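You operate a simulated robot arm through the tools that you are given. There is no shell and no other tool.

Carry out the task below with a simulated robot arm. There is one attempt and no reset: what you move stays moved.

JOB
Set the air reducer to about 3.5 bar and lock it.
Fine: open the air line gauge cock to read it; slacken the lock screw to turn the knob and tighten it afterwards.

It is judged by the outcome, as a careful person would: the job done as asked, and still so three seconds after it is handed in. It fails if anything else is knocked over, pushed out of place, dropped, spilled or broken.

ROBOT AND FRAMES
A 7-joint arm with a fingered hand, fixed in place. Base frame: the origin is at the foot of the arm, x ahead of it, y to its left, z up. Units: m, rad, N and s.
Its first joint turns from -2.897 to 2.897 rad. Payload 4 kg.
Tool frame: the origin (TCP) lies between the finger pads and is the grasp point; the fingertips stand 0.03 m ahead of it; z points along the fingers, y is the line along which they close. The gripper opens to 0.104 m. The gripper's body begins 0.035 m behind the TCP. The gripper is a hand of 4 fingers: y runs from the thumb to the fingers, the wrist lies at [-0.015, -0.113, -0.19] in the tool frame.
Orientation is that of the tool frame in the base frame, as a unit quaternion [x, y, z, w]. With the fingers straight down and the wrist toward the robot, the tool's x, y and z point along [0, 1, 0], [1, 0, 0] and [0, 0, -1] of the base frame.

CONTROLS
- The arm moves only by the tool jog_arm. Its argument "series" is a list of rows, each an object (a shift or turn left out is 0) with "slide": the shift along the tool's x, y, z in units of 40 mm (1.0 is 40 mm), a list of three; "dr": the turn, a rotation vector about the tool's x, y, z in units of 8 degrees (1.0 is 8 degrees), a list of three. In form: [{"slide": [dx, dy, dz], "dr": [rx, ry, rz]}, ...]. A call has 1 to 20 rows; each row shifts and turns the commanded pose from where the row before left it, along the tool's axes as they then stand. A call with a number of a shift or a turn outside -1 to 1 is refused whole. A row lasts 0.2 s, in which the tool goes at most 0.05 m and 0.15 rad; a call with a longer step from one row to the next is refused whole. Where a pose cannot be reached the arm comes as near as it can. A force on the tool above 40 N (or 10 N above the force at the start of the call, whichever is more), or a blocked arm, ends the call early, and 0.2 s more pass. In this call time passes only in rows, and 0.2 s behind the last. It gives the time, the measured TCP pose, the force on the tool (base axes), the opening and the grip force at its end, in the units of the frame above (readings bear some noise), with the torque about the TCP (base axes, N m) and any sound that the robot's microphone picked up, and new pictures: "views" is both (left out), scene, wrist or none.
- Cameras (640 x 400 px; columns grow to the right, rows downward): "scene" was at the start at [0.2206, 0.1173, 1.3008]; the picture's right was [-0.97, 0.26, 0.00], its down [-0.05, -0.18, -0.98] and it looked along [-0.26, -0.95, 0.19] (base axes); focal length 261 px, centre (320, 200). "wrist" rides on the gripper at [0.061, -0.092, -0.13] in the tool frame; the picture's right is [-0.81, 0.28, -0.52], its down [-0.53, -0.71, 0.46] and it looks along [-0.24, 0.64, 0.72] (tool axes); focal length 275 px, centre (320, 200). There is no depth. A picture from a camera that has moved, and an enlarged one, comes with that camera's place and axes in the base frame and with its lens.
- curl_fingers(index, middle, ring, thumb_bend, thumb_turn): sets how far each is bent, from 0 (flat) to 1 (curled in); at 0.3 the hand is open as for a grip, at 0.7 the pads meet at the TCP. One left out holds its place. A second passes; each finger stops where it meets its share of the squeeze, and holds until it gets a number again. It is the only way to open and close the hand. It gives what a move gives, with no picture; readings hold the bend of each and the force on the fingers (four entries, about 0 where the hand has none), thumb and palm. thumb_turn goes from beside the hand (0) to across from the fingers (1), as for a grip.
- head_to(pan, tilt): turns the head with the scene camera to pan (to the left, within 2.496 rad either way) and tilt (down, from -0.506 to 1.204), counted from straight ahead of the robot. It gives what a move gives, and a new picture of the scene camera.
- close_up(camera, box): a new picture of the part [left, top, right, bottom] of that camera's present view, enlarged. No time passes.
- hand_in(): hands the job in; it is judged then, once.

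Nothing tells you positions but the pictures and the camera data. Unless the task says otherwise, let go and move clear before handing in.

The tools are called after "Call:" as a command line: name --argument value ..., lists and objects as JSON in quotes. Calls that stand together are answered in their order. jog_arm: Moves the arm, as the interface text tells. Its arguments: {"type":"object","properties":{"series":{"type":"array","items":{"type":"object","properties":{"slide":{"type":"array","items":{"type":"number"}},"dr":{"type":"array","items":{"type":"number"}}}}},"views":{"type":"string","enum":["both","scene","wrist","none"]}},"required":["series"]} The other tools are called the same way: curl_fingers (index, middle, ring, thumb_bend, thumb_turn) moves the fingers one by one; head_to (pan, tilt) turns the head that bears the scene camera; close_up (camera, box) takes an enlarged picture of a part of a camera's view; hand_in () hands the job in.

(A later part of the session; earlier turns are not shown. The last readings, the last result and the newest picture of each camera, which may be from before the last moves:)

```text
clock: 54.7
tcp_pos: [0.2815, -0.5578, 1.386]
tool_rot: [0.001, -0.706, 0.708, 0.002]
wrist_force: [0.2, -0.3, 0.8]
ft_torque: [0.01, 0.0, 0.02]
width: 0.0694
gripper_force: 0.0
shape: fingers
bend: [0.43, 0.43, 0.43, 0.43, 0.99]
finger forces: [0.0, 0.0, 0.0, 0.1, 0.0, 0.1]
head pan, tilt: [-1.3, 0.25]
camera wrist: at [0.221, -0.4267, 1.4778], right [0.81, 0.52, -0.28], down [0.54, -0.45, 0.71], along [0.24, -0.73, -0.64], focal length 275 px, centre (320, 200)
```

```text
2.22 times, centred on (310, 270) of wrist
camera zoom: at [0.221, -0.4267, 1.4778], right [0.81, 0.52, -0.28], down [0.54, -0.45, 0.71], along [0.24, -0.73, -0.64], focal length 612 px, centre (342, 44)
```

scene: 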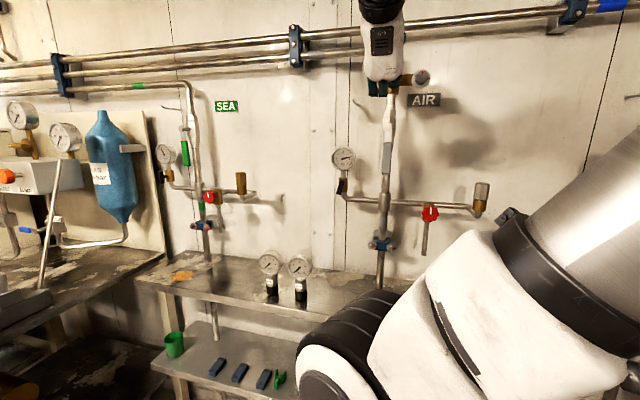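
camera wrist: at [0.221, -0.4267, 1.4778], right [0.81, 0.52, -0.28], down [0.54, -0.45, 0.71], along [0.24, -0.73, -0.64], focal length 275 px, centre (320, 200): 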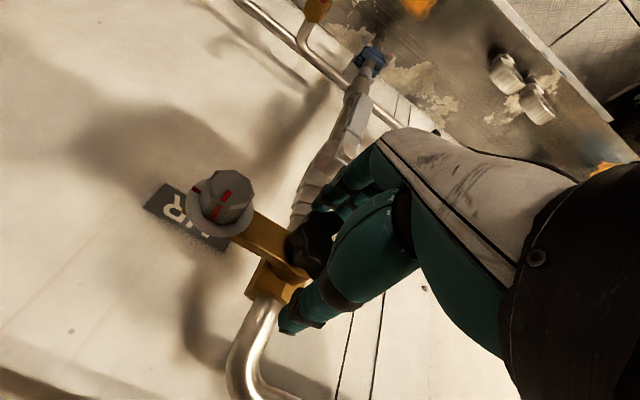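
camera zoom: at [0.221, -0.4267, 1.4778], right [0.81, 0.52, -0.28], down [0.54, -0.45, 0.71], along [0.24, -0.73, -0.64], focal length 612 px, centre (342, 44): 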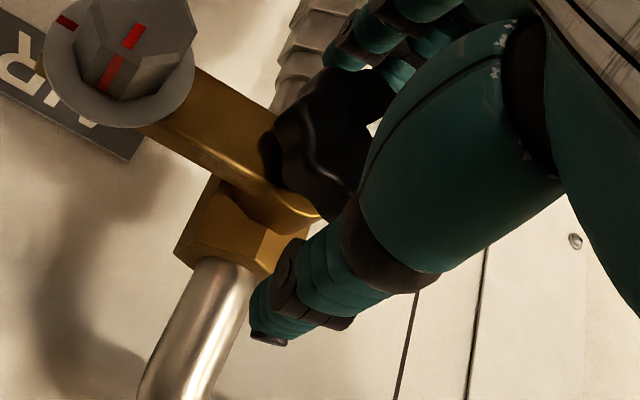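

The hand straddles the knob properly. I'll close all fingers on it.

Call:
curl_fingers --index 0.6 --middle 0.6 --ring 0.5 --thumb_bend 0.6

Call:
close_up --camera "wrist" --box '[220, 180, 400, 360]'

```text
clock: 55.7
tcp_pos: [0.2808, -0.5564, 1.3861]
tool_rot: [0.002, -0.706, 0.708, 0.002]
wrist_force: [-0.7, 0.0, 0.5]
ft_torque: [0.03, -0.02, -0.02]
width: 0.0325
gripper_force: 2.6
shape: fingers
bend: [0.58, 0.6, 0.5, 0.58, 1.0]
finger forces: [2.2, 0.1, 0.0, 0.0, 2.4, 0.0]
head pan, tilt: [-1.3, 0.25]
```

```text
2.22 times, centred on (310, 270) of wrist
camera zoom: at [0.2211, -0.4267, 1.4776], right [0.81, 0.52, -0.28], down [0.54, -0.45, 0.71], along [0.24, -0.73, -0.64], focal length 612 px, centre (342, 44)
```

zoom: 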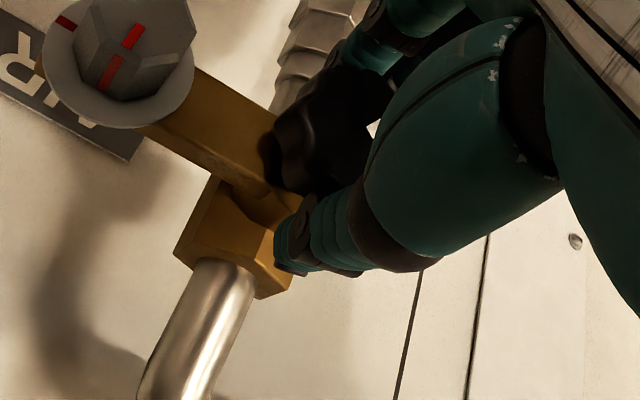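

Call:
curl_fingers --index 0.9 --middle 0.9 --ring 0.62 --thumb_bend 0.9

Call:
close_up --camera "wrist" --box '[220, 180, 400, 360]'

Call:
close_up --camera "scene" --box '[320, 140, 370, 200]'

```text
clock: 56.7
tcp_pos: [0.2825, -0.5591, 1.3857]
tool_rot: [0.003, -0.706, 0.708, 0.002]
wrist_force: [9.0, -20.4, 7.1]
ft_torque: [0.17, -0.03, 0.39]
width: 0.023
gripper_force: 23.5
shape: fingers
bend: [0.73, 0.65, 0.62, 0.61, 1.0]
finger forces: [11.8, 10.0, 0.0, 0.0, 25.1, 0.1]
head pan, tilt: [-1.3, 0.25]
```

```text
2.22 times, centred on (310, 270) of wrist
camera zoom: at [0.222, -0.4281, 1.4775], right [0.81, 0.52, -0.28], down [0.54, -0.45, 0.71], along [0.24, -0.73, -0.64], focal length 612 px, centre (342, 44)
```

zoom: 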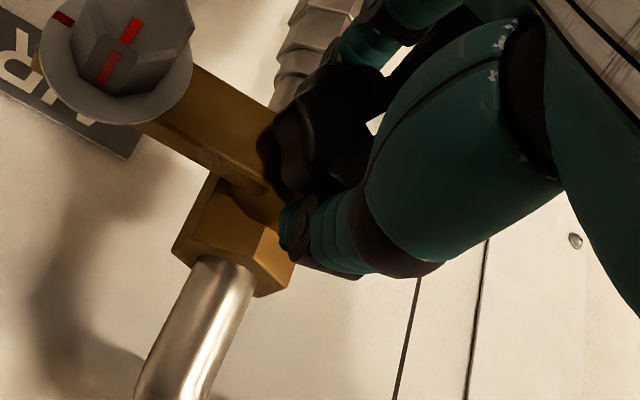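

```text
6.67 times, centred on (345, 170) of scene
camera zoom: at [0.2678, 0.1069, 1.2613], right [-0.96, -0.27, 0.0], down [-0.07, 0.24, -0.97], along [0.26, -0.93, -0.25], focal length 1741 px, centre (153, 400)
```

zoom: 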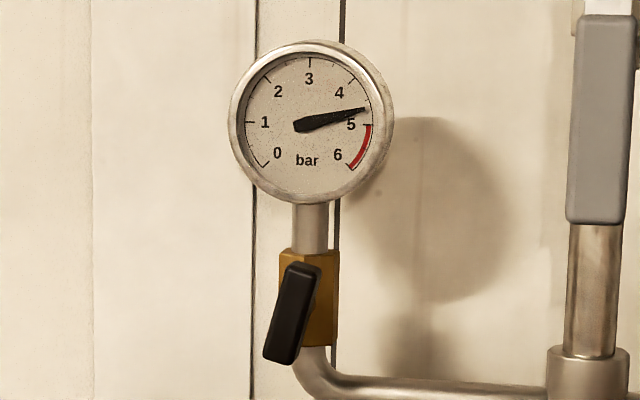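

Call:
jog_arm --series '[{"dr": [0, 0, -0.5]}, {"dr": [0, 0, -0.5]}, {"dr": [0, 0, -0.5]}, {"dr": [0, 0, -0.5]}]' --views "wrist"

Call:
close_up --camera "wrist" --box '[220, 180, 400, 360]'

Call:
close_up --camera "scene" --box '[320, 140, 370, 200]'

```text
clock: 57.7
tcp_pos: [0.2843, -0.5591, 1.3848]
tool_rot: [0.101, -0.699, 0.7, 0.101]
wrist_force: [17.8, -22.1, 3.8]
ft_torque: [0.23, -0.17, 0.62]
width: 0.0231
gripper_force: 27.0
shape: fingers
bend: [0.73, 0.66, 0.62, 0.62, 1.0]
finger forces: [12.5, 17.6, 0.0, 0.0, 23.9, 0.0]
head pan, tilt: [-1.3, 0.25]
camera wrist: at [0.2507, -0.4283, 1.4898], right [0.7, 0.52, -0.49], down [0.71, -0.45, 0.53], along [0.05, -0.73, -0.69], focal length 275 px, centre (320, 200)
```

wrist: 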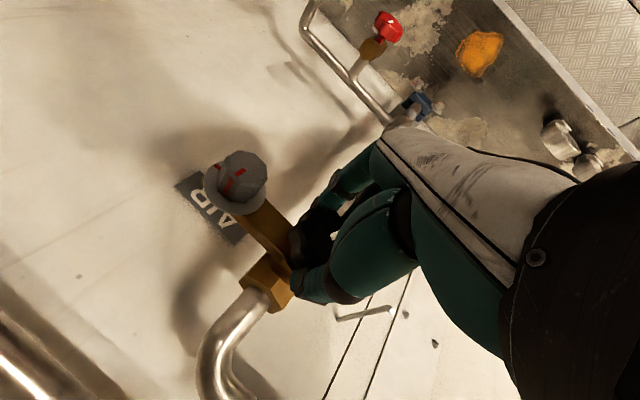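

```text
2.22 times, centred on (310, 270) of wrist
camera zoom: at [0.2507, -0.4283, 1.4898], right [0.7, 0.52, -0.49], down [0.71, -0.45, 0.53], along [0.05, -0.73, -0.69], focal length 612 px, centre (342, 44)
```

zoom: 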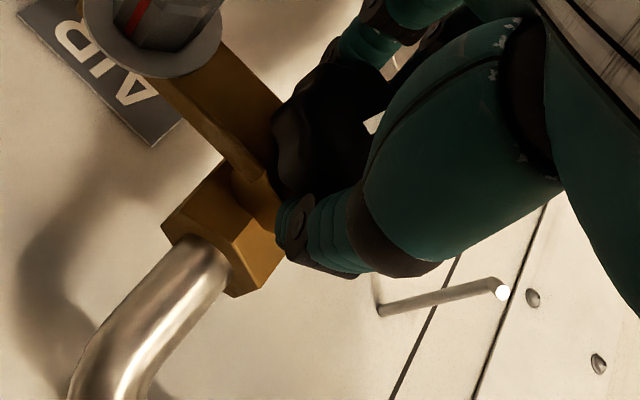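

```text
6.67 times, centred on (345, 170) of scene
camera zoom: at [0.2683, 0.1069, 1.2612], right [-0.96, -0.27, 0.0], down [-0.07, 0.24, -0.97], along [0.26, -0.93, -0.25], focal length 1741 px, centre (153, 400)
```

zoom: 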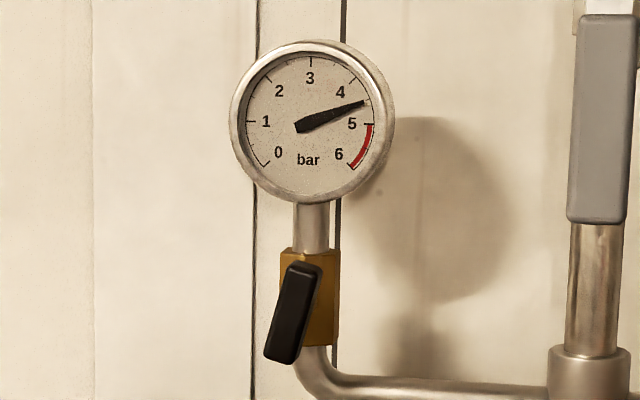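

The gauge is starting to fall, to about 4.6. I'll keep turning anticlockwise and watch it.

Call:
jog_arm --series '[{"dr": [0, 0, -0.5]}, {"dr": [0, 0, -0.5]}, {"dr": [0, 0, -0.5]}, {"dr": [0, 0, -0.5]}]' --views "none"

Call:
close_up --camera "wrist" --box '[220, 180, 400, 360]'

Call:
close_up --camera "scene" --box '[320, 140, 370, 200]'

```text
clock: 58.7
tcp_pos: [0.2858, -0.5589, 1.3853]
tool_rot: [0.198, -0.679, 0.679, 0.197]
wrist_force: [28.4, -19.8, -8.1]
ft_torque: [0.73, -0.4, 0.82]
width: 0.0234
gripper_force: 33.0
shape: fingers
bend: [0.73, 0.68, 0.62, 0.63, 1.0]
finger forces: [15.1, 29.0, 0.0, 0.0, 21.2, 0.1]
head pan, tilt: [-1.3, 0.25]
```

```text
2.22 times, centred on (310, 270) of wrist
camera zoom: at [0.2823, -0.4286, 1.4944], right [0.54, 0.52, -0.67], down [0.83, -0.45, 0.32], along [-0.14, -0.72, -0.68], focal length 612 px, centre (342, 44)
```

zoom: 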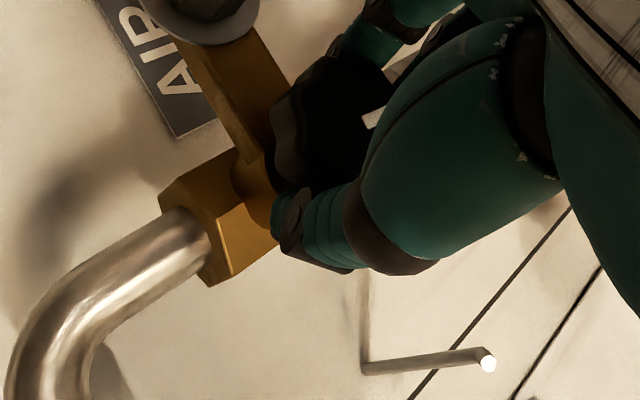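

```text
6.67 times, centred on (345, 170) of scene
camera zoom: at [0.269, 0.1068, 1.2611], right [-0.96, -0.27, 0.0], down [-0.07, 0.24, -0.97], along [0.26, -0.93, -0.25], focal length 1741 px, centre (153, 400)
```

zoom: 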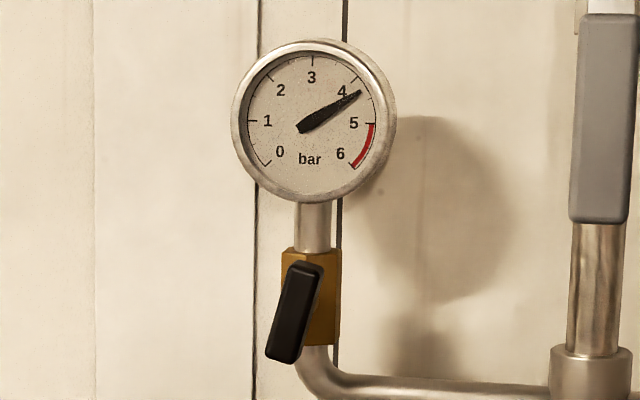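

About 4.3 bar now. A side load of 28 N is building, so I'll relieve it slightly and continue.

Call:
jog_arm --series '[{"slide": [-0.1, -0.03, 0]}]' --views "none"

Call:
jog_arm --series '[{"dr": [0, 0, -0.5]}, {"dr": [0, 0, -0.5]}, {"dr": [0, 0, -0.5]}]' --views "none"

Call:
close_up --camera "scene" --box '[320, 140, 370, 200]'

Call:
close_up --camera "wrist" --box '[220, 180, 400, 360]'

```text
clock: 59.1
tcp_pos: [0.2848, -0.5598, 1.3855]
tool_rot: [-0.195, 0.679, -0.679, -0.199]
wrist_force: [15.7, -19.4, -4.3]
ft_torque: [0.6, -0.24, 0.59]
width: 0.0237
gripper_force: 28.4
shape: fingers
bend: [0.73, 0.68, 0.62, 0.63, 1.0]
finger forces: [14.8, 21.0, 0.1, 0.1, 21.0, 0.0]
head pan, tilt: [-1.3, 0.25]
```

```text
clock: 59.9
tcp_pos: [0.2844, -0.5593, 1.3835]
tool_rot: [-0.267, 0.655, -0.655, -0.268]
wrist_force: [8.7, -17.1, -10.3]
ft_torque: [0.68, -0.45, 0.14]
width: 0.0248
gripper_force: 25.7
shape: fingers
bend: [0.72, 0.68, 0.62, 0.64, 1.0]
finger forces: [22.1, 7.5, 0.0, 0.0, 20.8, 0.1]
head pan, tilt: [-1.3, 0.25]
```

```text
6.67 times, centred on (345, 170) of scene
camera zoom: at [0.2679, 0.1069, 1.2613], right [-0.96, -0.27, 0.0], down [-0.07, 0.24, -0.97], along [0.26, -0.93, -0.25], focal length 1741 px, centre (153, 400)
```

zoom: 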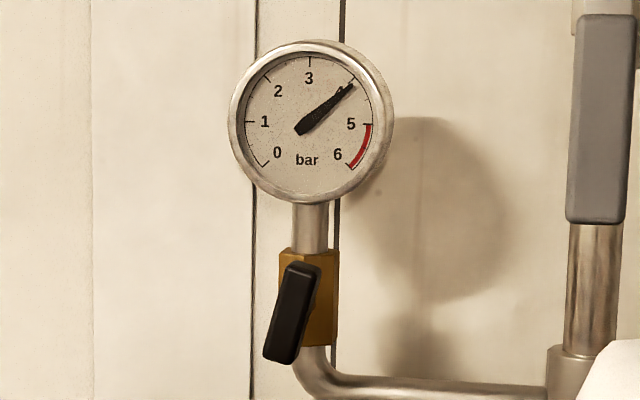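

```text
2.22 times, centred on (310, 270) of wrist
camera zoom: at [0.3066, -0.4284, 1.4917], right [0.39, 0.52, -0.76], down [0.88, -0.46, 0.14], along [-0.28, -0.72, -0.63], focal length 612 px, centre (342, 44)
```

zoom: 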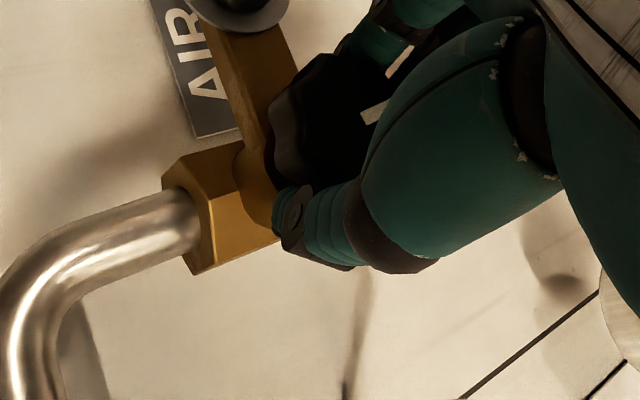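

Call:
jog_arm --series '[{"dr": [0, 0, -0.5]}, {"dr": [0, 0, -0.5]}, {"dr": [0, 0, -0.5]}]' --views "none"

Call:
close_up --camera "scene" --box '[320, 140, 370, 200]'

Call:
close_up --camera "wrist" --box '[220, 180, 400, 360]'

```text
clock: 60.7
tcp_pos: [0.2867, -0.5588, 1.383]
tool_rot: [-0.334, 0.624, -0.622, -0.335]
wrist_force: [12.0, -14.0, -22.6]
ft_torque: [1.04, -0.8, 0.18]
width: 0.025
gripper_force: 28.9
shape: fingers
bend: [0.72, 0.67, 0.62, 0.64, 0.99]
finger forces: [32.0, 6.8, 0.1, 0.1, 19.7, 0.0]
head pan, tilt: [-1.3, 0.25]
```

```text
6.67 times, centred on (345, 170) of scene
camera zoom: at [0.2682, 0.1068, 1.2612], right [-0.96, -0.27, 0.0], down [-0.07, 0.24, -0.97], along [0.26, -0.93, -0.25], focal length 1741 px, centre (153, 400)
```

zoom: 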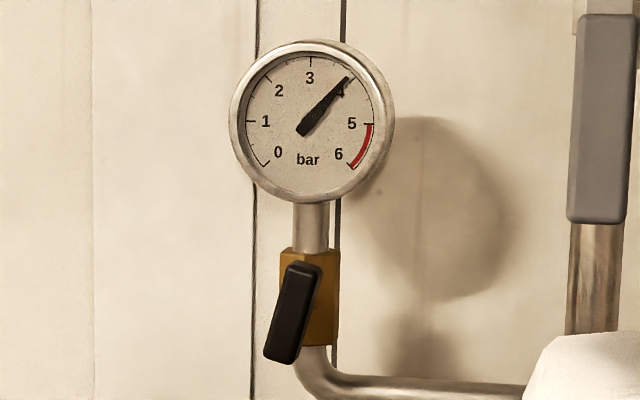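

```text
2.22 times, centred on (310, 270) of wrist
camera zoom: at [0.3296, -0.4287, 1.4843], right [0.22, 0.52, -0.83], down [0.89, -0.46, -0.05], along [-0.4, -0.72, -0.56], focal length 612 px, centre (342, 44)
```

zoom: 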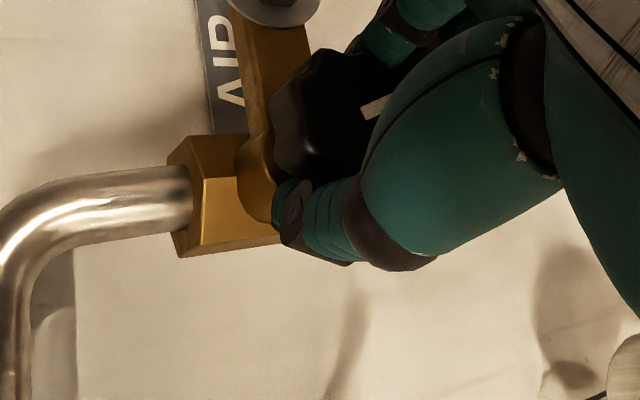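

About 4.0 bar. I'll relieve the side load again and continue.

Call:
jog_arm --series '[{"slide": [-0.11, 0.015, 0]}, {"dr": [0, 0, -0.5]}, {"dr": [0, 0, -0.5]}, {"dr": [0, 0, -0.5]}]' --views "none"

Call:
close_up --camera "scene" --box '[320, 140, 370, 200]'

Call:
close_up --camera "wrist" --box '[220, 180, 400, 360]'

```text
clock: 61.7
tcp_pos: [0.2881, -0.56, 1.3784]
tool_rot: [-0.398, 0.585, -0.584, -0.398]
wrist_force: [7.7, -13.0, -26.3]
ft_torque: [1.18, -0.91, 0.01]
width: 0.0247
gripper_force: 31.5
shape: fingers
bend: [0.72, 0.71, 0.62, 0.65, 0.99]
finger forces: [39.1, 5.2, 0.0, 0.0, 18.1, 0.0]
head pan, tilt: [-1.3, 0.25]
```

```text
6.67 times, centred on (345, 170) of scene
camera zoom: at [0.268, 0.1067, 1.2613], right [-0.96, -0.27, 0.0], down [-0.07, 0.24, -0.97], along [0.26, -0.93, -0.25], focal length 1741 px, centre (153, 400)
```

zoom: 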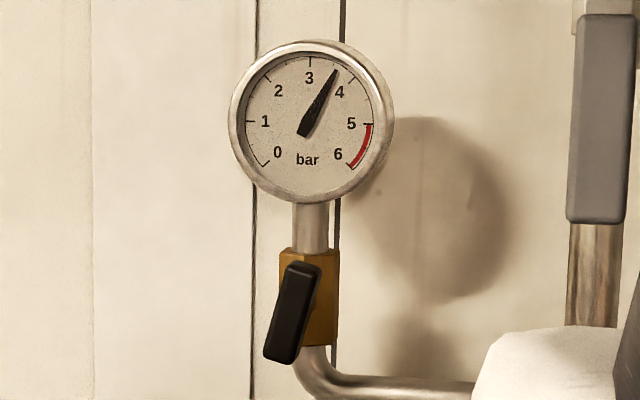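

```text
2.22 times, centred on (310, 270) of wrist
camera zoom: at [0.3514, -0.4289, 1.4693], right [0.04, 0.52, -0.85], down [0.86, -0.46, -0.23], along [-0.51, -0.72, -0.46], focal length 612 px, centre (342, 44)
```

zoom: 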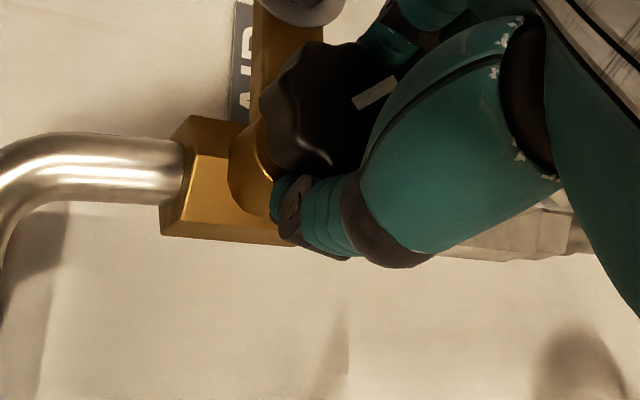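

About 3.65 bar and possibly still settling. I'll wait a moment and read again.

Call:
jog_arm --series '[{"slide": [0, 0, 0]}, {"slide": [0, 0, 0]}, {"slide": [0, 0, 0]}, {"slide": [0, 0, 0]}, {"slide": [0, 0, 0]}]' --views "none"

Call:
close_up --camera "scene" --box '[328, 144, 360, 176]'

```text
clock: 62.9
tcp_pos: [0.2874, -0.5584, 1.3795]
tool_rot: [-0.397, 0.585, -0.585, -0.398]
wrist_force: [9.9, -12.2, -30.8]
ft_torque: [1.22, -0.96, -0.02]
width: 0.0247
gripper_force: 33.2
shape: fingers
bend: [0.72, 0.71, 0.62, 0.65, 0.99]
finger forces: [41.3, 6.6, 0.0, 0.1, 18.1, 0.0]
head pan, tilt: [-1.3, 0.25]
```

```text
12.50 times, centred on (344, 160) of scene
camera zoom: at [0.2682, 0.1066, 1.2612], right [-0.96, -0.27, 0.0], down [-0.07, 0.24, -0.97], along [0.26, -0.93, -0.25], focal length 3265 px, centre (20, 700)
```

zoom: 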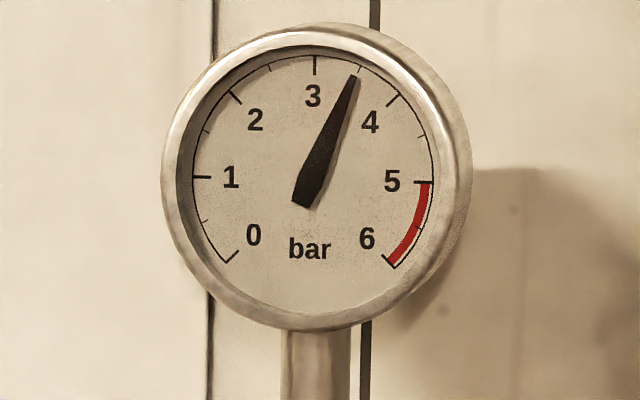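

Call:
jog_arm --series '[{"slide": [0, 0, 0]}, {"slide": [0, 0, 0]}, {"slide": [0, 0, 0]}, {"slide": [0, 0, 0]}, {"slide": [0, 0, 0]}]' --views "none"

Call:
close_up --camera "scene" --box '[328, 144, 360, 176]'

```text
clock: 64.1
tcp_pos: [0.2891, -0.5587, 1.3779]
tool_rot: [-0.396, 0.586, -0.585, -0.397]
wrist_force: [8.9, -12.6, -31.8]
ft_torque: [1.28, -0.97, -0.04]
width: 0.0243
gripper_force: 34.4
shape: fingers
bend: [0.72, 0.71, 0.62, 0.65, 0.99]
finger forces: [41.5, 6.8, 0.0, 0.0, 18.2, 0.0]
head pan, tilt: [-1.3, 0.25]
```

```text
12.50 times, centred on (344, 160) of scene
camera zoom: at [0.2682, 0.1066, 1.2612], right [-0.96, -0.27, 0.0], down [-0.07, 0.24, -0.97], along [0.26, -0.93, -0.25], focal length 3265 px, centre (20, 700)
```

zoom: 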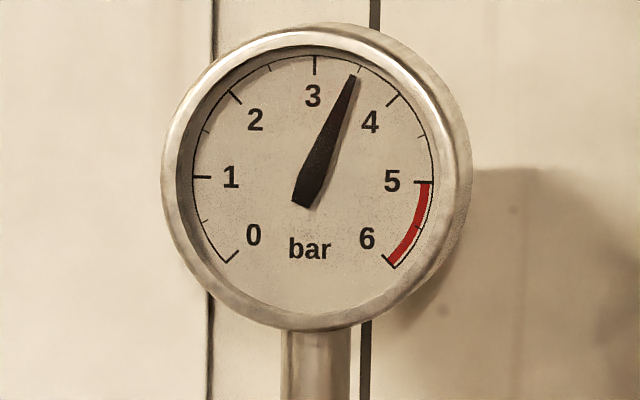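

The gauge has settled right at about 3.5 bar. I'll release the knob gently, with a limited opening so the fingers don't touch the lock screw, and back straight out.

Call:
curl_fingers --index 0.45 --middle 0.45 --ring 0.45 --thumb_bend 0.45

Call:
close_up --camera "wrist" --box '[220, 180, 400, 360]'

Call:
close_up --camera "scene" --box '[328, 144, 360, 176]'

```text
clock: 65.1
tcp_pos: [0.2869, -0.5567, 1.3814]
tool_rot: [0.396, -0.584, 0.586, 0.398]
wrist_force: [-0.3, 0.3, -0.1]
ft_torque: [-0.02, 0.02, -0.01]
width: 0.0647
gripper_force: 0.2
shape: fingers
bend: [0.45, 0.45, 0.45, 0.45, 0.99]
finger forces: [0.4, 0.0, 0.1, 0.0, 0.0, 0.0]
head pan, tilt: [-1.3, 0.25]
```

```text
2.22 times, centred on (310, 270) of wrist
camera zoom: at [0.3502, -0.4268, 1.4712], right [0.04, 0.52, -0.86], down [0.86, -0.46, -0.23], along [-0.51, -0.72, -0.46], focal length 612 px, centre (342, 44)
```

zoom: 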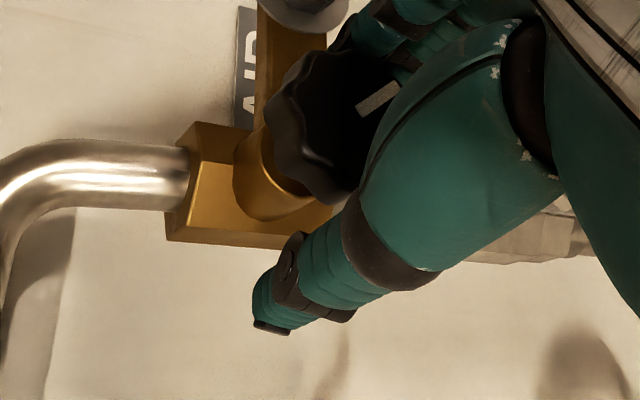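

```text
12.50 times, centred on (344, 160) of scene
camera zoom: at [0.2673, 0.1082, 1.2613], right [-0.96, -0.27, 0.0], down [-0.07, 0.24, -0.97], along [0.26, -0.93, -0.25], focal length 3265 px, centre (20, 700)
```

zoom: 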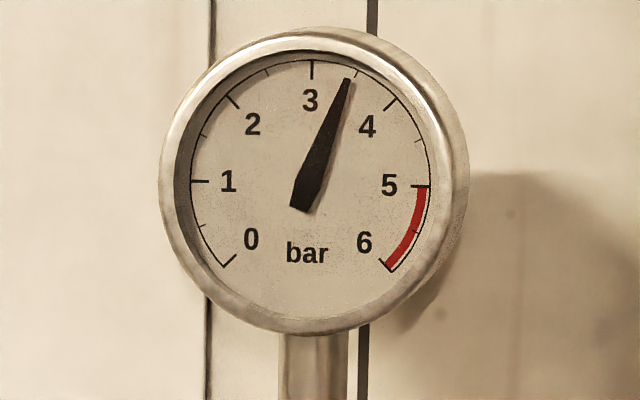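

The reading holds at about 3.5. Before locking, I'll back out and go down to finish opening the cock, which was about 12° short of vertical, to make sure the reading is true.

Call:
jog_arm --series '[{"slide": [0, 0, -0.3]}, {"slide": [0, 0, -0.5]}, {"slide": [0, 0, -0.9]}, {"slide": [0, 0, -0.9]}, {"dr": [0, 0, 1]}, {"dr": [0, 0, 1]}, {"dr": [0, 0, 1]}, {"dr": [0, 0, 1]}, {"dr": [0, 0, 1]}, {"dr": [0, 0, 1]}, {"dr": [0, 0, 1]}, {"dr": [0, 0, 1]}, {"dr": [0, 0, 0.5]}]'

Call:
close_up --camera "wrist" --box '[160, 220, 320, 340]'

```text
clock: 67.9
tcp_pos: [0.2884, -0.4552, 1.3794]
tool_rot: [0.0, -0.707, 0.708, 0.002]
wrist_force: [-1.1, 0.6, 1.0]
ft_torque: [0.0, -0.01, 0.01]
width: 0.0646
gripper_force: 0.0
shape: fingers
bend: [0.45, 0.45, 0.45, 0.45, 0.99]
finger forces: [0.0, 0.1, 0.0, 0.1, 0.0, 0.1]
head pan, tilt: [-1.3, 0.25]
camera wrist: at [0.2274, -0.323, 1.4718], right [0.81, 0.52, -0.28], down [0.53, -0.45, 0.71], along [0.24, -0.73, -0.64], focal length 275 px, centre (320, 200)
```

scene: 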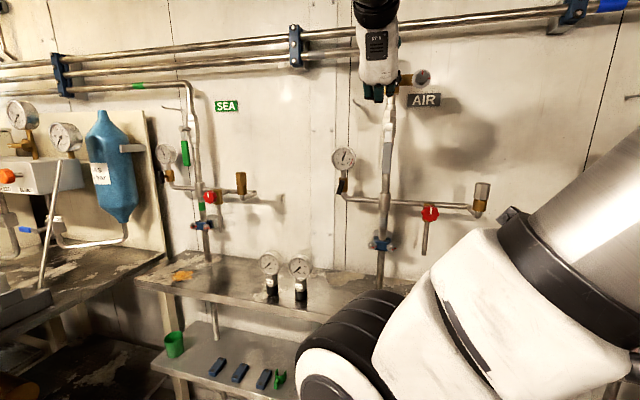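
wrist: 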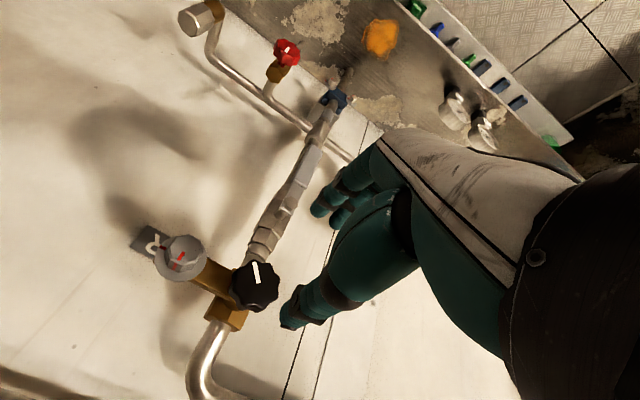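

```text
3.33 times, centred on (240, 280) of wrist
camera zoom: at [0.2274, -0.323, 1.4718], right [0.81, 0.52, -0.28], down [0.53, -0.45, 0.71], along [0.24, -0.73, -0.64], focal length 918 px, centre (587, -67)
```

zoom: 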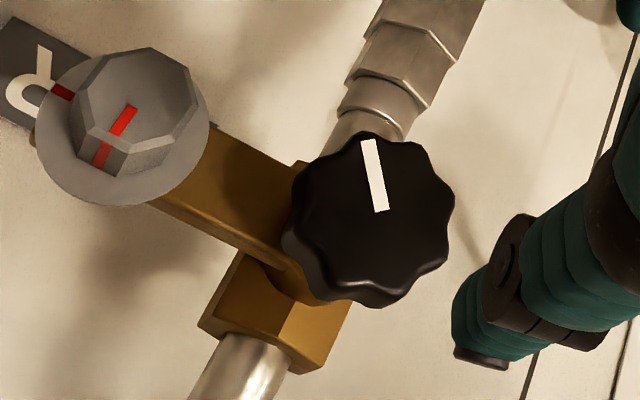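

Call:
jog_arm --series '[{"slide": [-0.36, 0.82, 0]}, {"slide": [-0.36, 0.82, 0]}, {"slide": [-0.36, 0.82, 0]}, {"slide": [-0.36, 0.82, 0]}, {"slide": [-0.36, 0.82, 0]}, {"slide": [-0.36, 0.82, 0]}, {"slide": [-0.36, 0.82, 0]}, {"slide": [-0.36, 0.82, 0]}]'

Call:
close_up --camera "wrist" --box '[140, 220, 320, 400]'

```text
clock: 69.7
tcp_pos: [0.4093, -0.4637, 1.1282]
tool_rot: [0.0, 0.708, -0.707, -0.004]
wrist_force: [0.2, -0.5, 0.3]
ft_torque: [0.0, 0.02, 0.01]
width: 0.0645
gripper_force: 0.0
shape: fingers
bend: [0.45, 0.45, 0.45, 0.45, 0.99]
finger forces: [0.1, 0.0, 0.1, 0.1, 0.0, 0.0]
out of reach, approached as far as the arm can: row 8
head pan, tilt: [-1.3, 0.25]
camera wrist: at [0.3501, -0.3335, 1.2202], right [0.81, 0.52, -0.28], down [0.54, -0.46, 0.71], along [0.24, -0.72, -0.65], focal length 275 px, centre (320, 200)
```

scene: 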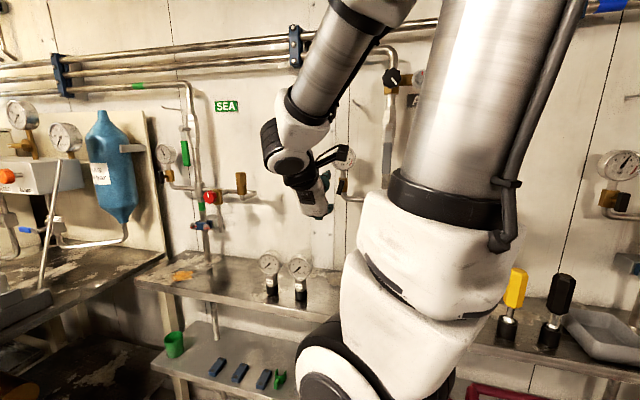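
wrist: 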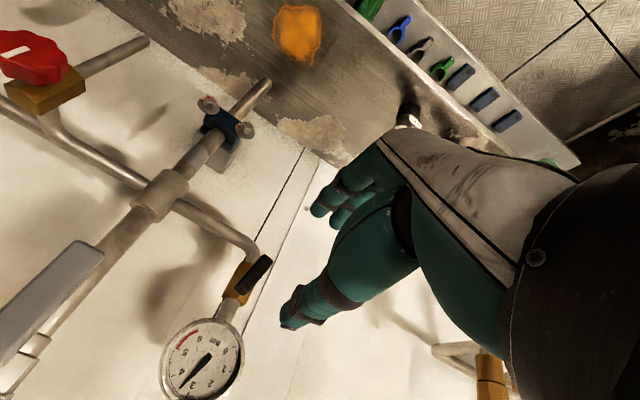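

```text
2.22 times, centred on (230, 310) of wrist
camera zoom: at [0.3501, -0.3335, 1.2202], right [0.81, 0.52, -0.28], down [0.54, -0.46, 0.71], along [0.24, -0.72, -0.65], focal length 612 px, centre (520, -44)
```

zoom: 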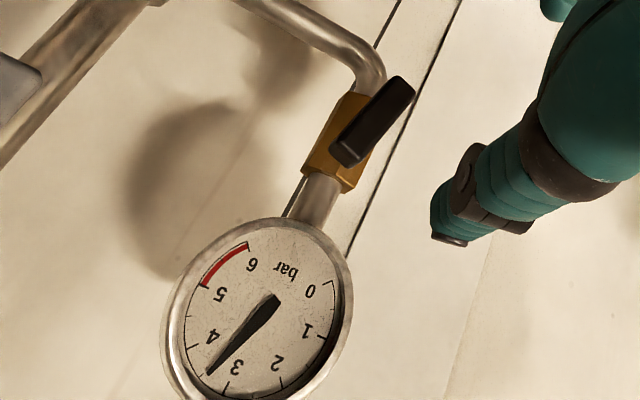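

The gauge reads just about 3.5 from here as well. I'll line up with the handle, rolling to match its current tilt.

Call:
jog_arm --series '[{"slide": [0.17, 0.3, 1.0]}, {"dr": [0, 0, -1]}, {"dr": [0, 0, -1]}, {"dr": [0, 0, -1]}, {"dr": [0, 0, -1]}, {"dr": [0, 0, -1]}, {"dr": [0, 0, -1]}, {"dr": [0, 0, -1]}, {"dr": [0, 0, -1]}, {"dr": [0, 0, -1]}, {"dr": [0, 0, -0.6]}]'

Call:
close_up --camera "wrist" --box '[180, 200, 340, 320]'

```text
clock: 72.1
tcp_pos: [0.4024, -0.5042, 1.1168]
tool_rot: [-0.439, 0.553, -0.552, -0.443]
wrist_force: [0.9, -0.2, 0.8]
ft_torque: [-0.04, -0.01, 0.01]
width: 0.0647
gripper_force: 0.0
shape: fingers
bend: [0.45, 0.45, 0.45, 0.45, 0.99]
finger forces: [0.0, 0.0, 0.0, 0.0, 0.0, 0.1]
head pan, tilt: [-1.3, 0.25]
camera wrist: at [0.4796, -0.3743, 1.1966], right [-0.09, 0.52, -0.85], down [0.81, -0.46, -0.36], along [-0.58, -0.72, -0.38], focal length 275 px, centre (320, 200)
```

scene: 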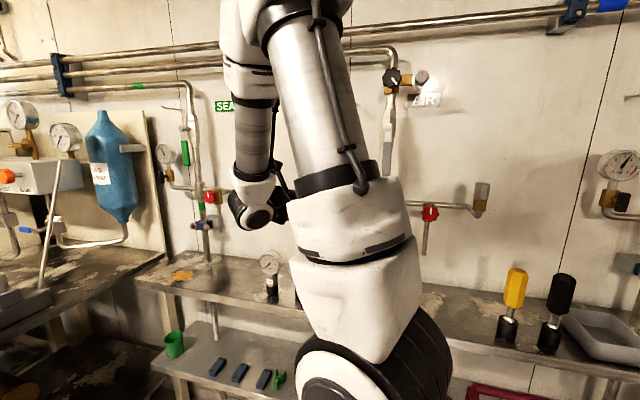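
wrist: 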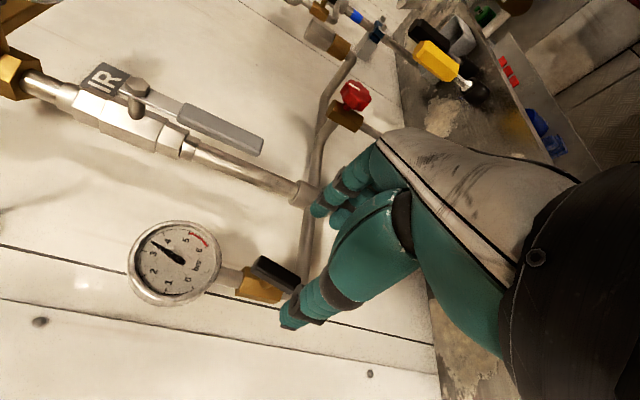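

```text
3.33 times, centred on (260, 260) of wrist
camera zoom: at [0.4796, -0.3743, 1.1966], right [-0.09, 0.52, -0.85], down [0.81, -0.46, -0.36], along [-0.58, -0.72, -0.38], focal length 918 px, centre (520, 0)
```

zoom: 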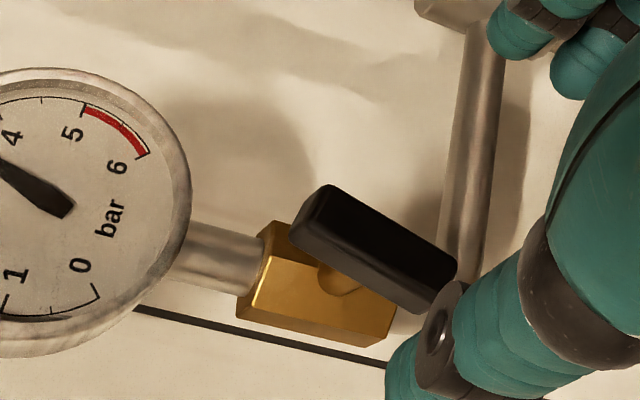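

Call:
jog_arm --series '[{"slide": [0, 0, 0.6]}, {"slide": [0, 0, 0.6]}, {"slide": [0, 0, 0.5]}, {"slide": [0, 0, 0.25]}]' --views "wrist"

Call:
curl_fingers --index 0.7 --middle 0.7 --ring 0.6 --thumb_bend 0.7

Call:
close_up --camera "wrist" --box '[220, 200, 380, 320]'

```text
clock: 73.1
tcp_pos: [0.4045, -0.5829, 1.1173]
tool_rot: [0.44, -0.552, 0.554, 0.441]
wrist_force: [0.5, 0.3, -0.6]
ft_torque: [0.03, 0.0, -0.03]
width: 0.0644
gripper_force: 0.1
shape: fingers
bend: [0.45, 0.45, 0.45, 0.45, 0.99]
finger forces: [0.1, 0.0, 0.0, 0.1, 0.0, 0.0]
head pan, tilt: [-1.3, 0.25]
camera wrist: at [0.4797, -0.4521, 1.1972], right [-0.09, 0.52, -0.85], down [0.81, -0.46, -0.36], along [-0.57, -0.72, -0.38], focal length 275 px, centre (320, 200)
```

wrist: 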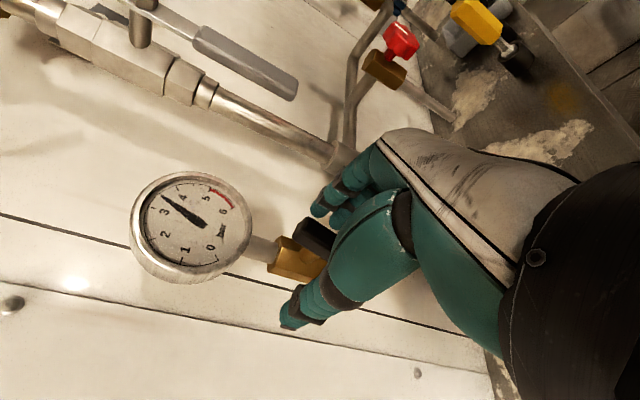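

```text
clock: 74.1
tcp_pos: [0.4033, -0.5823, 1.1175]
tool_rot: [-0.44, 0.554, -0.552, -0.441]
wrist_force: [-4.4, -2.6, -0.4]
ft_torque: [0.01, -0.04, -0.08]
width: 0.0086
gripper_force: 4.0
shape: fingers
bend: [0.66, 0.68, 0.6, 0.69, 1.0]
finger forces: [4.1, 1.6, 0.0, 0.1, 1.0, 0.1]
head pan, tilt: [-1.3, 0.25]
```

```text
3.33 times, centred on (300, 260) of wrist
camera zoom: at [0.4792, -0.4522, 1.1971], right [-0.09, 0.52, -0.85], down [0.81, -0.46, -0.36], along [-0.58, -0.72, -0.38], focal length 918 px, centre (387, 0)
```

zoom: 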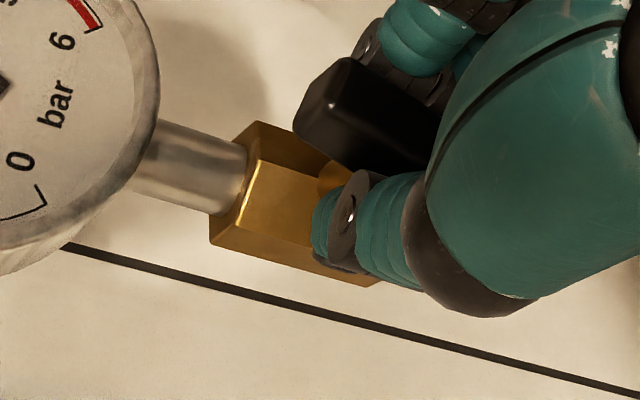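

Call:
curl_fingers --index 0.85 --middle 0.85 --thumb_bend 0.85

Call:
jog_arm --series '[{"dr": [0, 0, -0.5]}, {"dr": [0, 0, -0.5]}, {"dr": [0, 0, -0.5]}, {"dr": [0, 0, -0.5]}, {"dr": [0, 0, -0.4]}]' --views "wrist"

Call:
close_up --camera "wrist" --box '[220, 200, 380, 320]'

```text
clock: 75.1
tcp_pos: [0.4043, -0.5836, 1.1161]
tool_rot: [0.44, -0.553, 0.553, 0.441]
wrist_force: [5.0, -13.8, -2.6]
ft_torque: [-0.02, -0.02, 0.17]
width: 0.0058
gripper_force: 16.5
shape: fingers
bend: [0.63, 0.68, 0.6, 0.71, 1.0]
finger forces: [8.1, 7.9, 0.0, 0.0, 17.3, 0.0]
head pan, tilt: [-1.3, 0.25]
```

```text
clock: 76.3
tcp_pos: [0.4031, -0.5838, 1.1171]
tool_rot: [0.526, -0.472, 0.471, 0.527]
wrist_force: [3.1, -14.5, -10.5]
ft_torque: [0.19, -0.09, 0.2]
width: 0.0054
gripper_force: 17.2
shape: fingers
bend: [0.63, 0.69, 0.6, 0.71, 1.0]
finger forces: [8.7, 9.3, 0.0, 0.1, 17.1, 0.0]
head pan, tilt: [-1.3, 0.25]
camera wrist: at [0.502, -0.453, 1.1668], right [-0.36, 0.52, -0.77], down [0.65, -0.46, -0.61], along [-0.67, -0.72, -0.17], focal length 275 px, centre (320, 200)
```

wrist: 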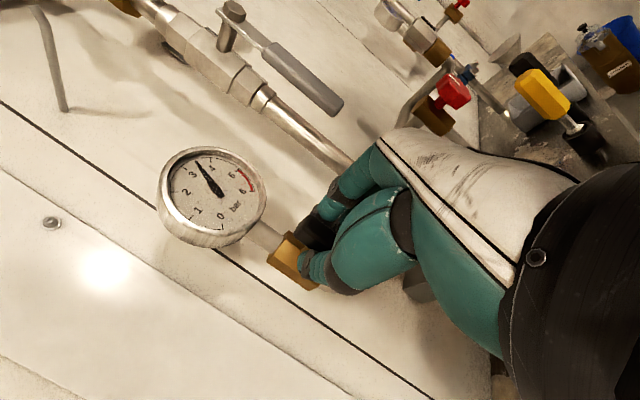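

```text
3.33 times, centred on (300, 260) of wrist
camera zoom: at [0.502, -0.453, 1.1668], right [-0.36, 0.52, -0.77], down [0.65, -0.46, -0.61], along [-0.67, -0.72, -0.17], focal length 918 px, centre (387, 0)
```

zoom: 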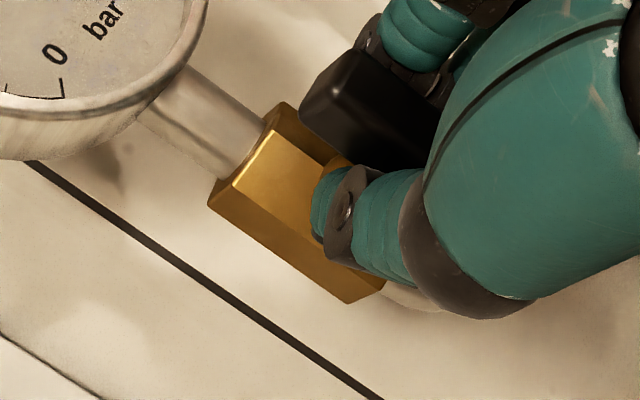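

Call:
jog_arm --series '[{"dr": [0, 0, -0.5]}, {"dr": [0, 0, -0.5]}, {"dr": [0, 0, -0.5]}]' --views "wrist"

Call:
close_up --camera "wrist" --box '[150, 140, 350, 300]'

```text
clock: 77.1
tcp_pos: [0.4031, -0.584, 1.1163]
tool_rot: [0.573, -0.414, 0.413, 0.574]
wrist_force: [-1.3, -16.7, -21.4]
ft_torque: [0.36, -0.24, 0.17]
width: 0.0062
gripper_force: 20.5
shape: fingers
bend: [0.62, 0.7, 0.6, 0.71, 1.0]
finger forces: [13.2, 10.0, 0.0, 0.1, 17.9, 0.1]
head pan, tilt: [-1.3, 0.25]
camera wrist: at [0.51, -0.4532, 1.1452], right [-0.52, 0.52, -0.68], down [0.51, -0.46, -0.73], along [-0.69, -0.72, -0.03], focal length 275 px, centre (320, 200)
```

wrist: 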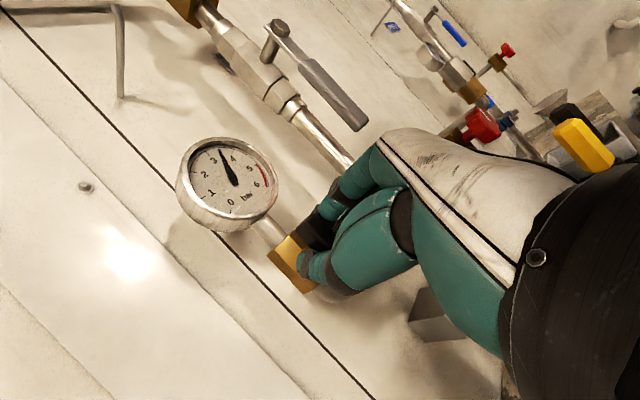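

```text
2.50 times, centred on (250, 220) of wrist
camera zoom: at [0.51, -0.4532, 1.1452], right [-0.52, 0.52, -0.68], down [0.51, -0.46, -0.73], along [-0.69, -0.72, -0.03], focal length 688 px, centre (495, 150)
```

zoom: 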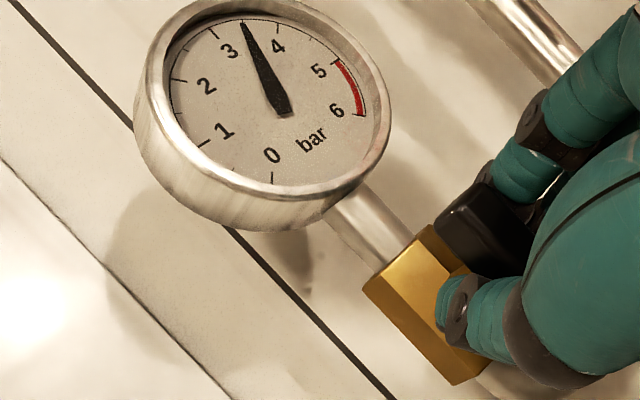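

The handle is now parallel to the pipe, and the gauge reading is unchanged at 3.5 bar, so the reading is true. I'll release, back off, and return to wrist-above to go and tighten the lock.

Call:
curl_fingers --index 0.45 --middle 0.45 --ring 0.45 --thumb_bend 0.45

Call:
jog_arm --series '[{"slide": [0, 0, -0.5]}, {"slide": [0, 0, -0.7]}, {"slide": [0, 0, -0.7]}, {"dr": [0, 0, 1]}, {"dr": [0, 0, 1]}, {"dr": [0, 0, 1]}, {"dr": [0, 0, 1]}, {"dr": [0, 0, 1]}, {"dr": [0, 0, 1]}, {"dr": [0, 0, 1]}, {"dr": [0, 0, 1]}, {"dr": [0, 0, 1]}, {"dr": [0, 0, 1]}, {"dr": [0, 0, 1]}, {"dr": [0, 0, 1]}, {"dr": [0, 0, 1]}, {"dr": [0, 0, 0.5]}]'

Call:
close_up --camera "wrist" --box '[160, 220, 320, 400]'

```text
clock: 78.1
tcp_pos: [0.403, -0.582, 1.1167]
tool_rot: [0.573, -0.413, 0.415, 0.573]
wrist_force: [-0.3, -0.5, 0.0]
ft_torque: [0.0, -0.01, 0.01]
width: 0.0646
gripper_force: 0.0
shape: fingers
bend: [0.45, 0.45, 0.45, 0.45, 0.99]
finger forces: [0.0, 0.0, 0.1, 0.1, 0.0, 0.0]
head pan, tilt: [-1.3, 0.25]
```

```text
clock: 81.7
tcp_pos: [0.4038, -0.5069, 1.119]
tool_rot: [0.002, -0.706, 0.708, 0.0]
wrist_force: [0.1, 0.0, -0.6]
ft_torque: [-0.01, 0.0, -0.02]
width: 0.0643
gripper_force: 0.1
shape: fingers
bend: [0.45, 0.45, 0.45, 0.45, 0.99]
finger forces: [0.1, 0.0, 0.1, 0.0, 0.0, 0.0]
head pan, tilt: [-1.3, 0.25]
camera wrist: at [0.3429, -0.376, 1.2086], right [0.81, 0.51, -0.28], down [0.53, -0.46, 0.71], along [0.24, -0.73, -0.64], focal length 275 px, centre (320, 200)
```

scene: 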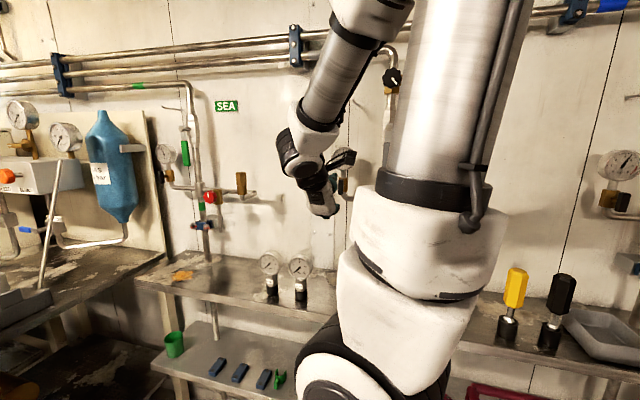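
wrist: 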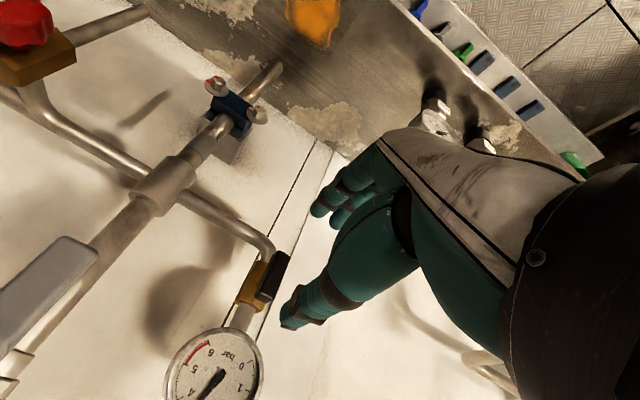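

```text
2.22 times, centred on (240, 310) of wrist
camera zoom: at [0.3429, -0.376, 1.2086], right [0.81, 0.51, -0.28], down [0.53, -0.46, 0.71], along [0.24, -0.73, -0.64], focal length 612 px, centre (498, -44)
```

zoom: 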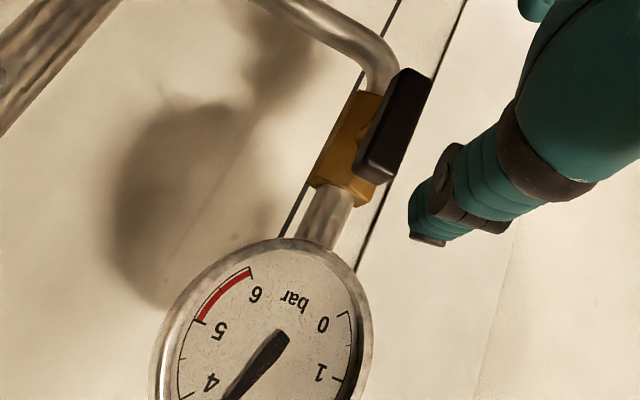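

The cock is now fully open and vertical. I'll go up in front of the lock screw again, rolling to the wrist-right side so I can tighten clockwise, with the ring finger tucked in.

Call:
jog_arm --series '[{"slide": [0.52, -0.739, 0]}, {"slide": [0.52, -0.739, 0]}, {"slide": [0.52, -0.739, -0.2]}, {"slide": [0.52, -0.739, -0.2]}, {"slide": [0.52, -0.739, -0.2]}, {"slide": [0.52, -0.739, -0.2]}, {"slide": [0.52, -0.739, -0.2]}, {"slide": [0.52, -0.739, -0.2]}, {"slide": [0.52, -0.739, 0]}]' --views "none"

Call:
jog_arm --series '[{"dr": [0, 0, -1]}, {"dr": [0, 0, -1]}, {"dr": [0, 0, -1]}, {"dr": [0, 0, -1]}, {"dr": [0, 0, -1]}, {"dr": [0, 0, -1]}, {"dr": [0, 0, -1]}, {"dr": [0, 0, -1]}, {"dr": [0, 0, -1]}, {"dr": [0, 0, -1]}, {"dr": [0, 0, -1]}, {"dr": [0, 0, -0.25]}]'

Call:
curl_fingers --index 0.5 --middle 0.5 --ring 1.0 --thumb_bend 0.5

Call:
close_up --camera "wrist" --box '[140, 180, 380, 380]'

```text
clock: 83.7
tcp_pos: [0.2174, -0.4582, 1.3849]
tool_rot: [0.002, -0.706, 0.708, 0.004]
wrist_force: [0.2, -0.4, 0.1]
ft_torque: [0.06, -0.01, 0.0]
width: 0.0644
gripper_force: 0.0
shape: fingers
bend: [0.45, 0.45, 0.45, 0.45, 0.99]
finger forces: [0.1, 0.0, 0.0, 0.0, 0.0, 0.1]
head pan, tilt: [-1.3, 0.25]
```

```text
clock: 86.3
tcp_pos: [0.2183, -0.4573, 1.385]
tool_rot: [0.5, -0.499, 0.498, 0.503]
wrist_force: [-0.3, 0.4, -1.0]
ft_torque: [0.02, 0.02, 0.01]
width: 0.0643
gripper_force: 0.2
shape: fingers
bend: [0.45, 0.45, 0.45, 0.45, 0.99]
finger forces: [0.0, 0.0, 0.0, 0.0, 0.0, 0.0]
head pan, tilt: [-1.3, 0.25]
camera wrist: at [0.3103, -0.3272, 1.4445], right [-0.28, 0.52, -0.81], down [0.71, -0.46, -0.54], along [-0.65, -0.72, -0.24], focal length 275 px, centre (320, 200)
```

scene: 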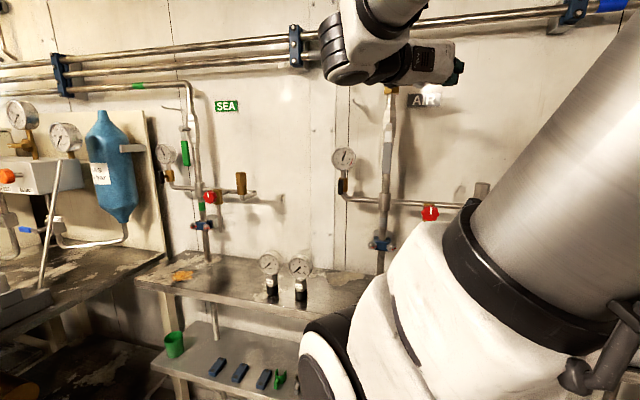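
wrist: 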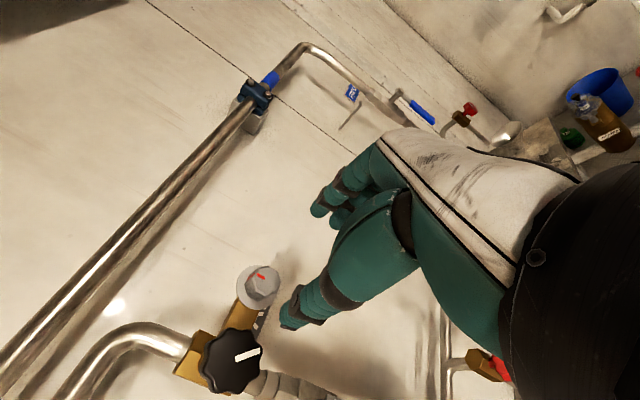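

```text
clock: 87.3
tcp_pos: [0.2169, -0.4571, 1.3847]
tool_rot: [0.501, -0.499, 0.499, 0.502]
wrist_force: [-0.2, -0.5, 0.2]
ft_torque: [0.01, -0.02, -0.01]
width: 0.0525
gripper_force: 0.0
shape: fingers
bend: [0.5, 0.5, 1.0, 0.5, 1.0]
finger forces: [0.1, 0.1, 0.0, 0.0, 0.0, 0.1]
head pan, tilt: [-1.3, 0.25]
```

```text
2.00 times, centred on (260, 280) of wrist
camera zoom: at [0.3101, -0.3271, 1.4447], right [-0.28, 0.52, -0.81], down [0.71, -0.46, -0.54], along [-0.65, -0.72, -0.24], focal length 551 px, centre (440, 40)
```

zoom: 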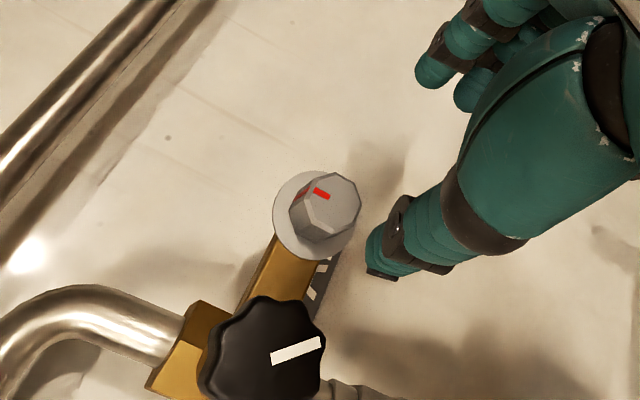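

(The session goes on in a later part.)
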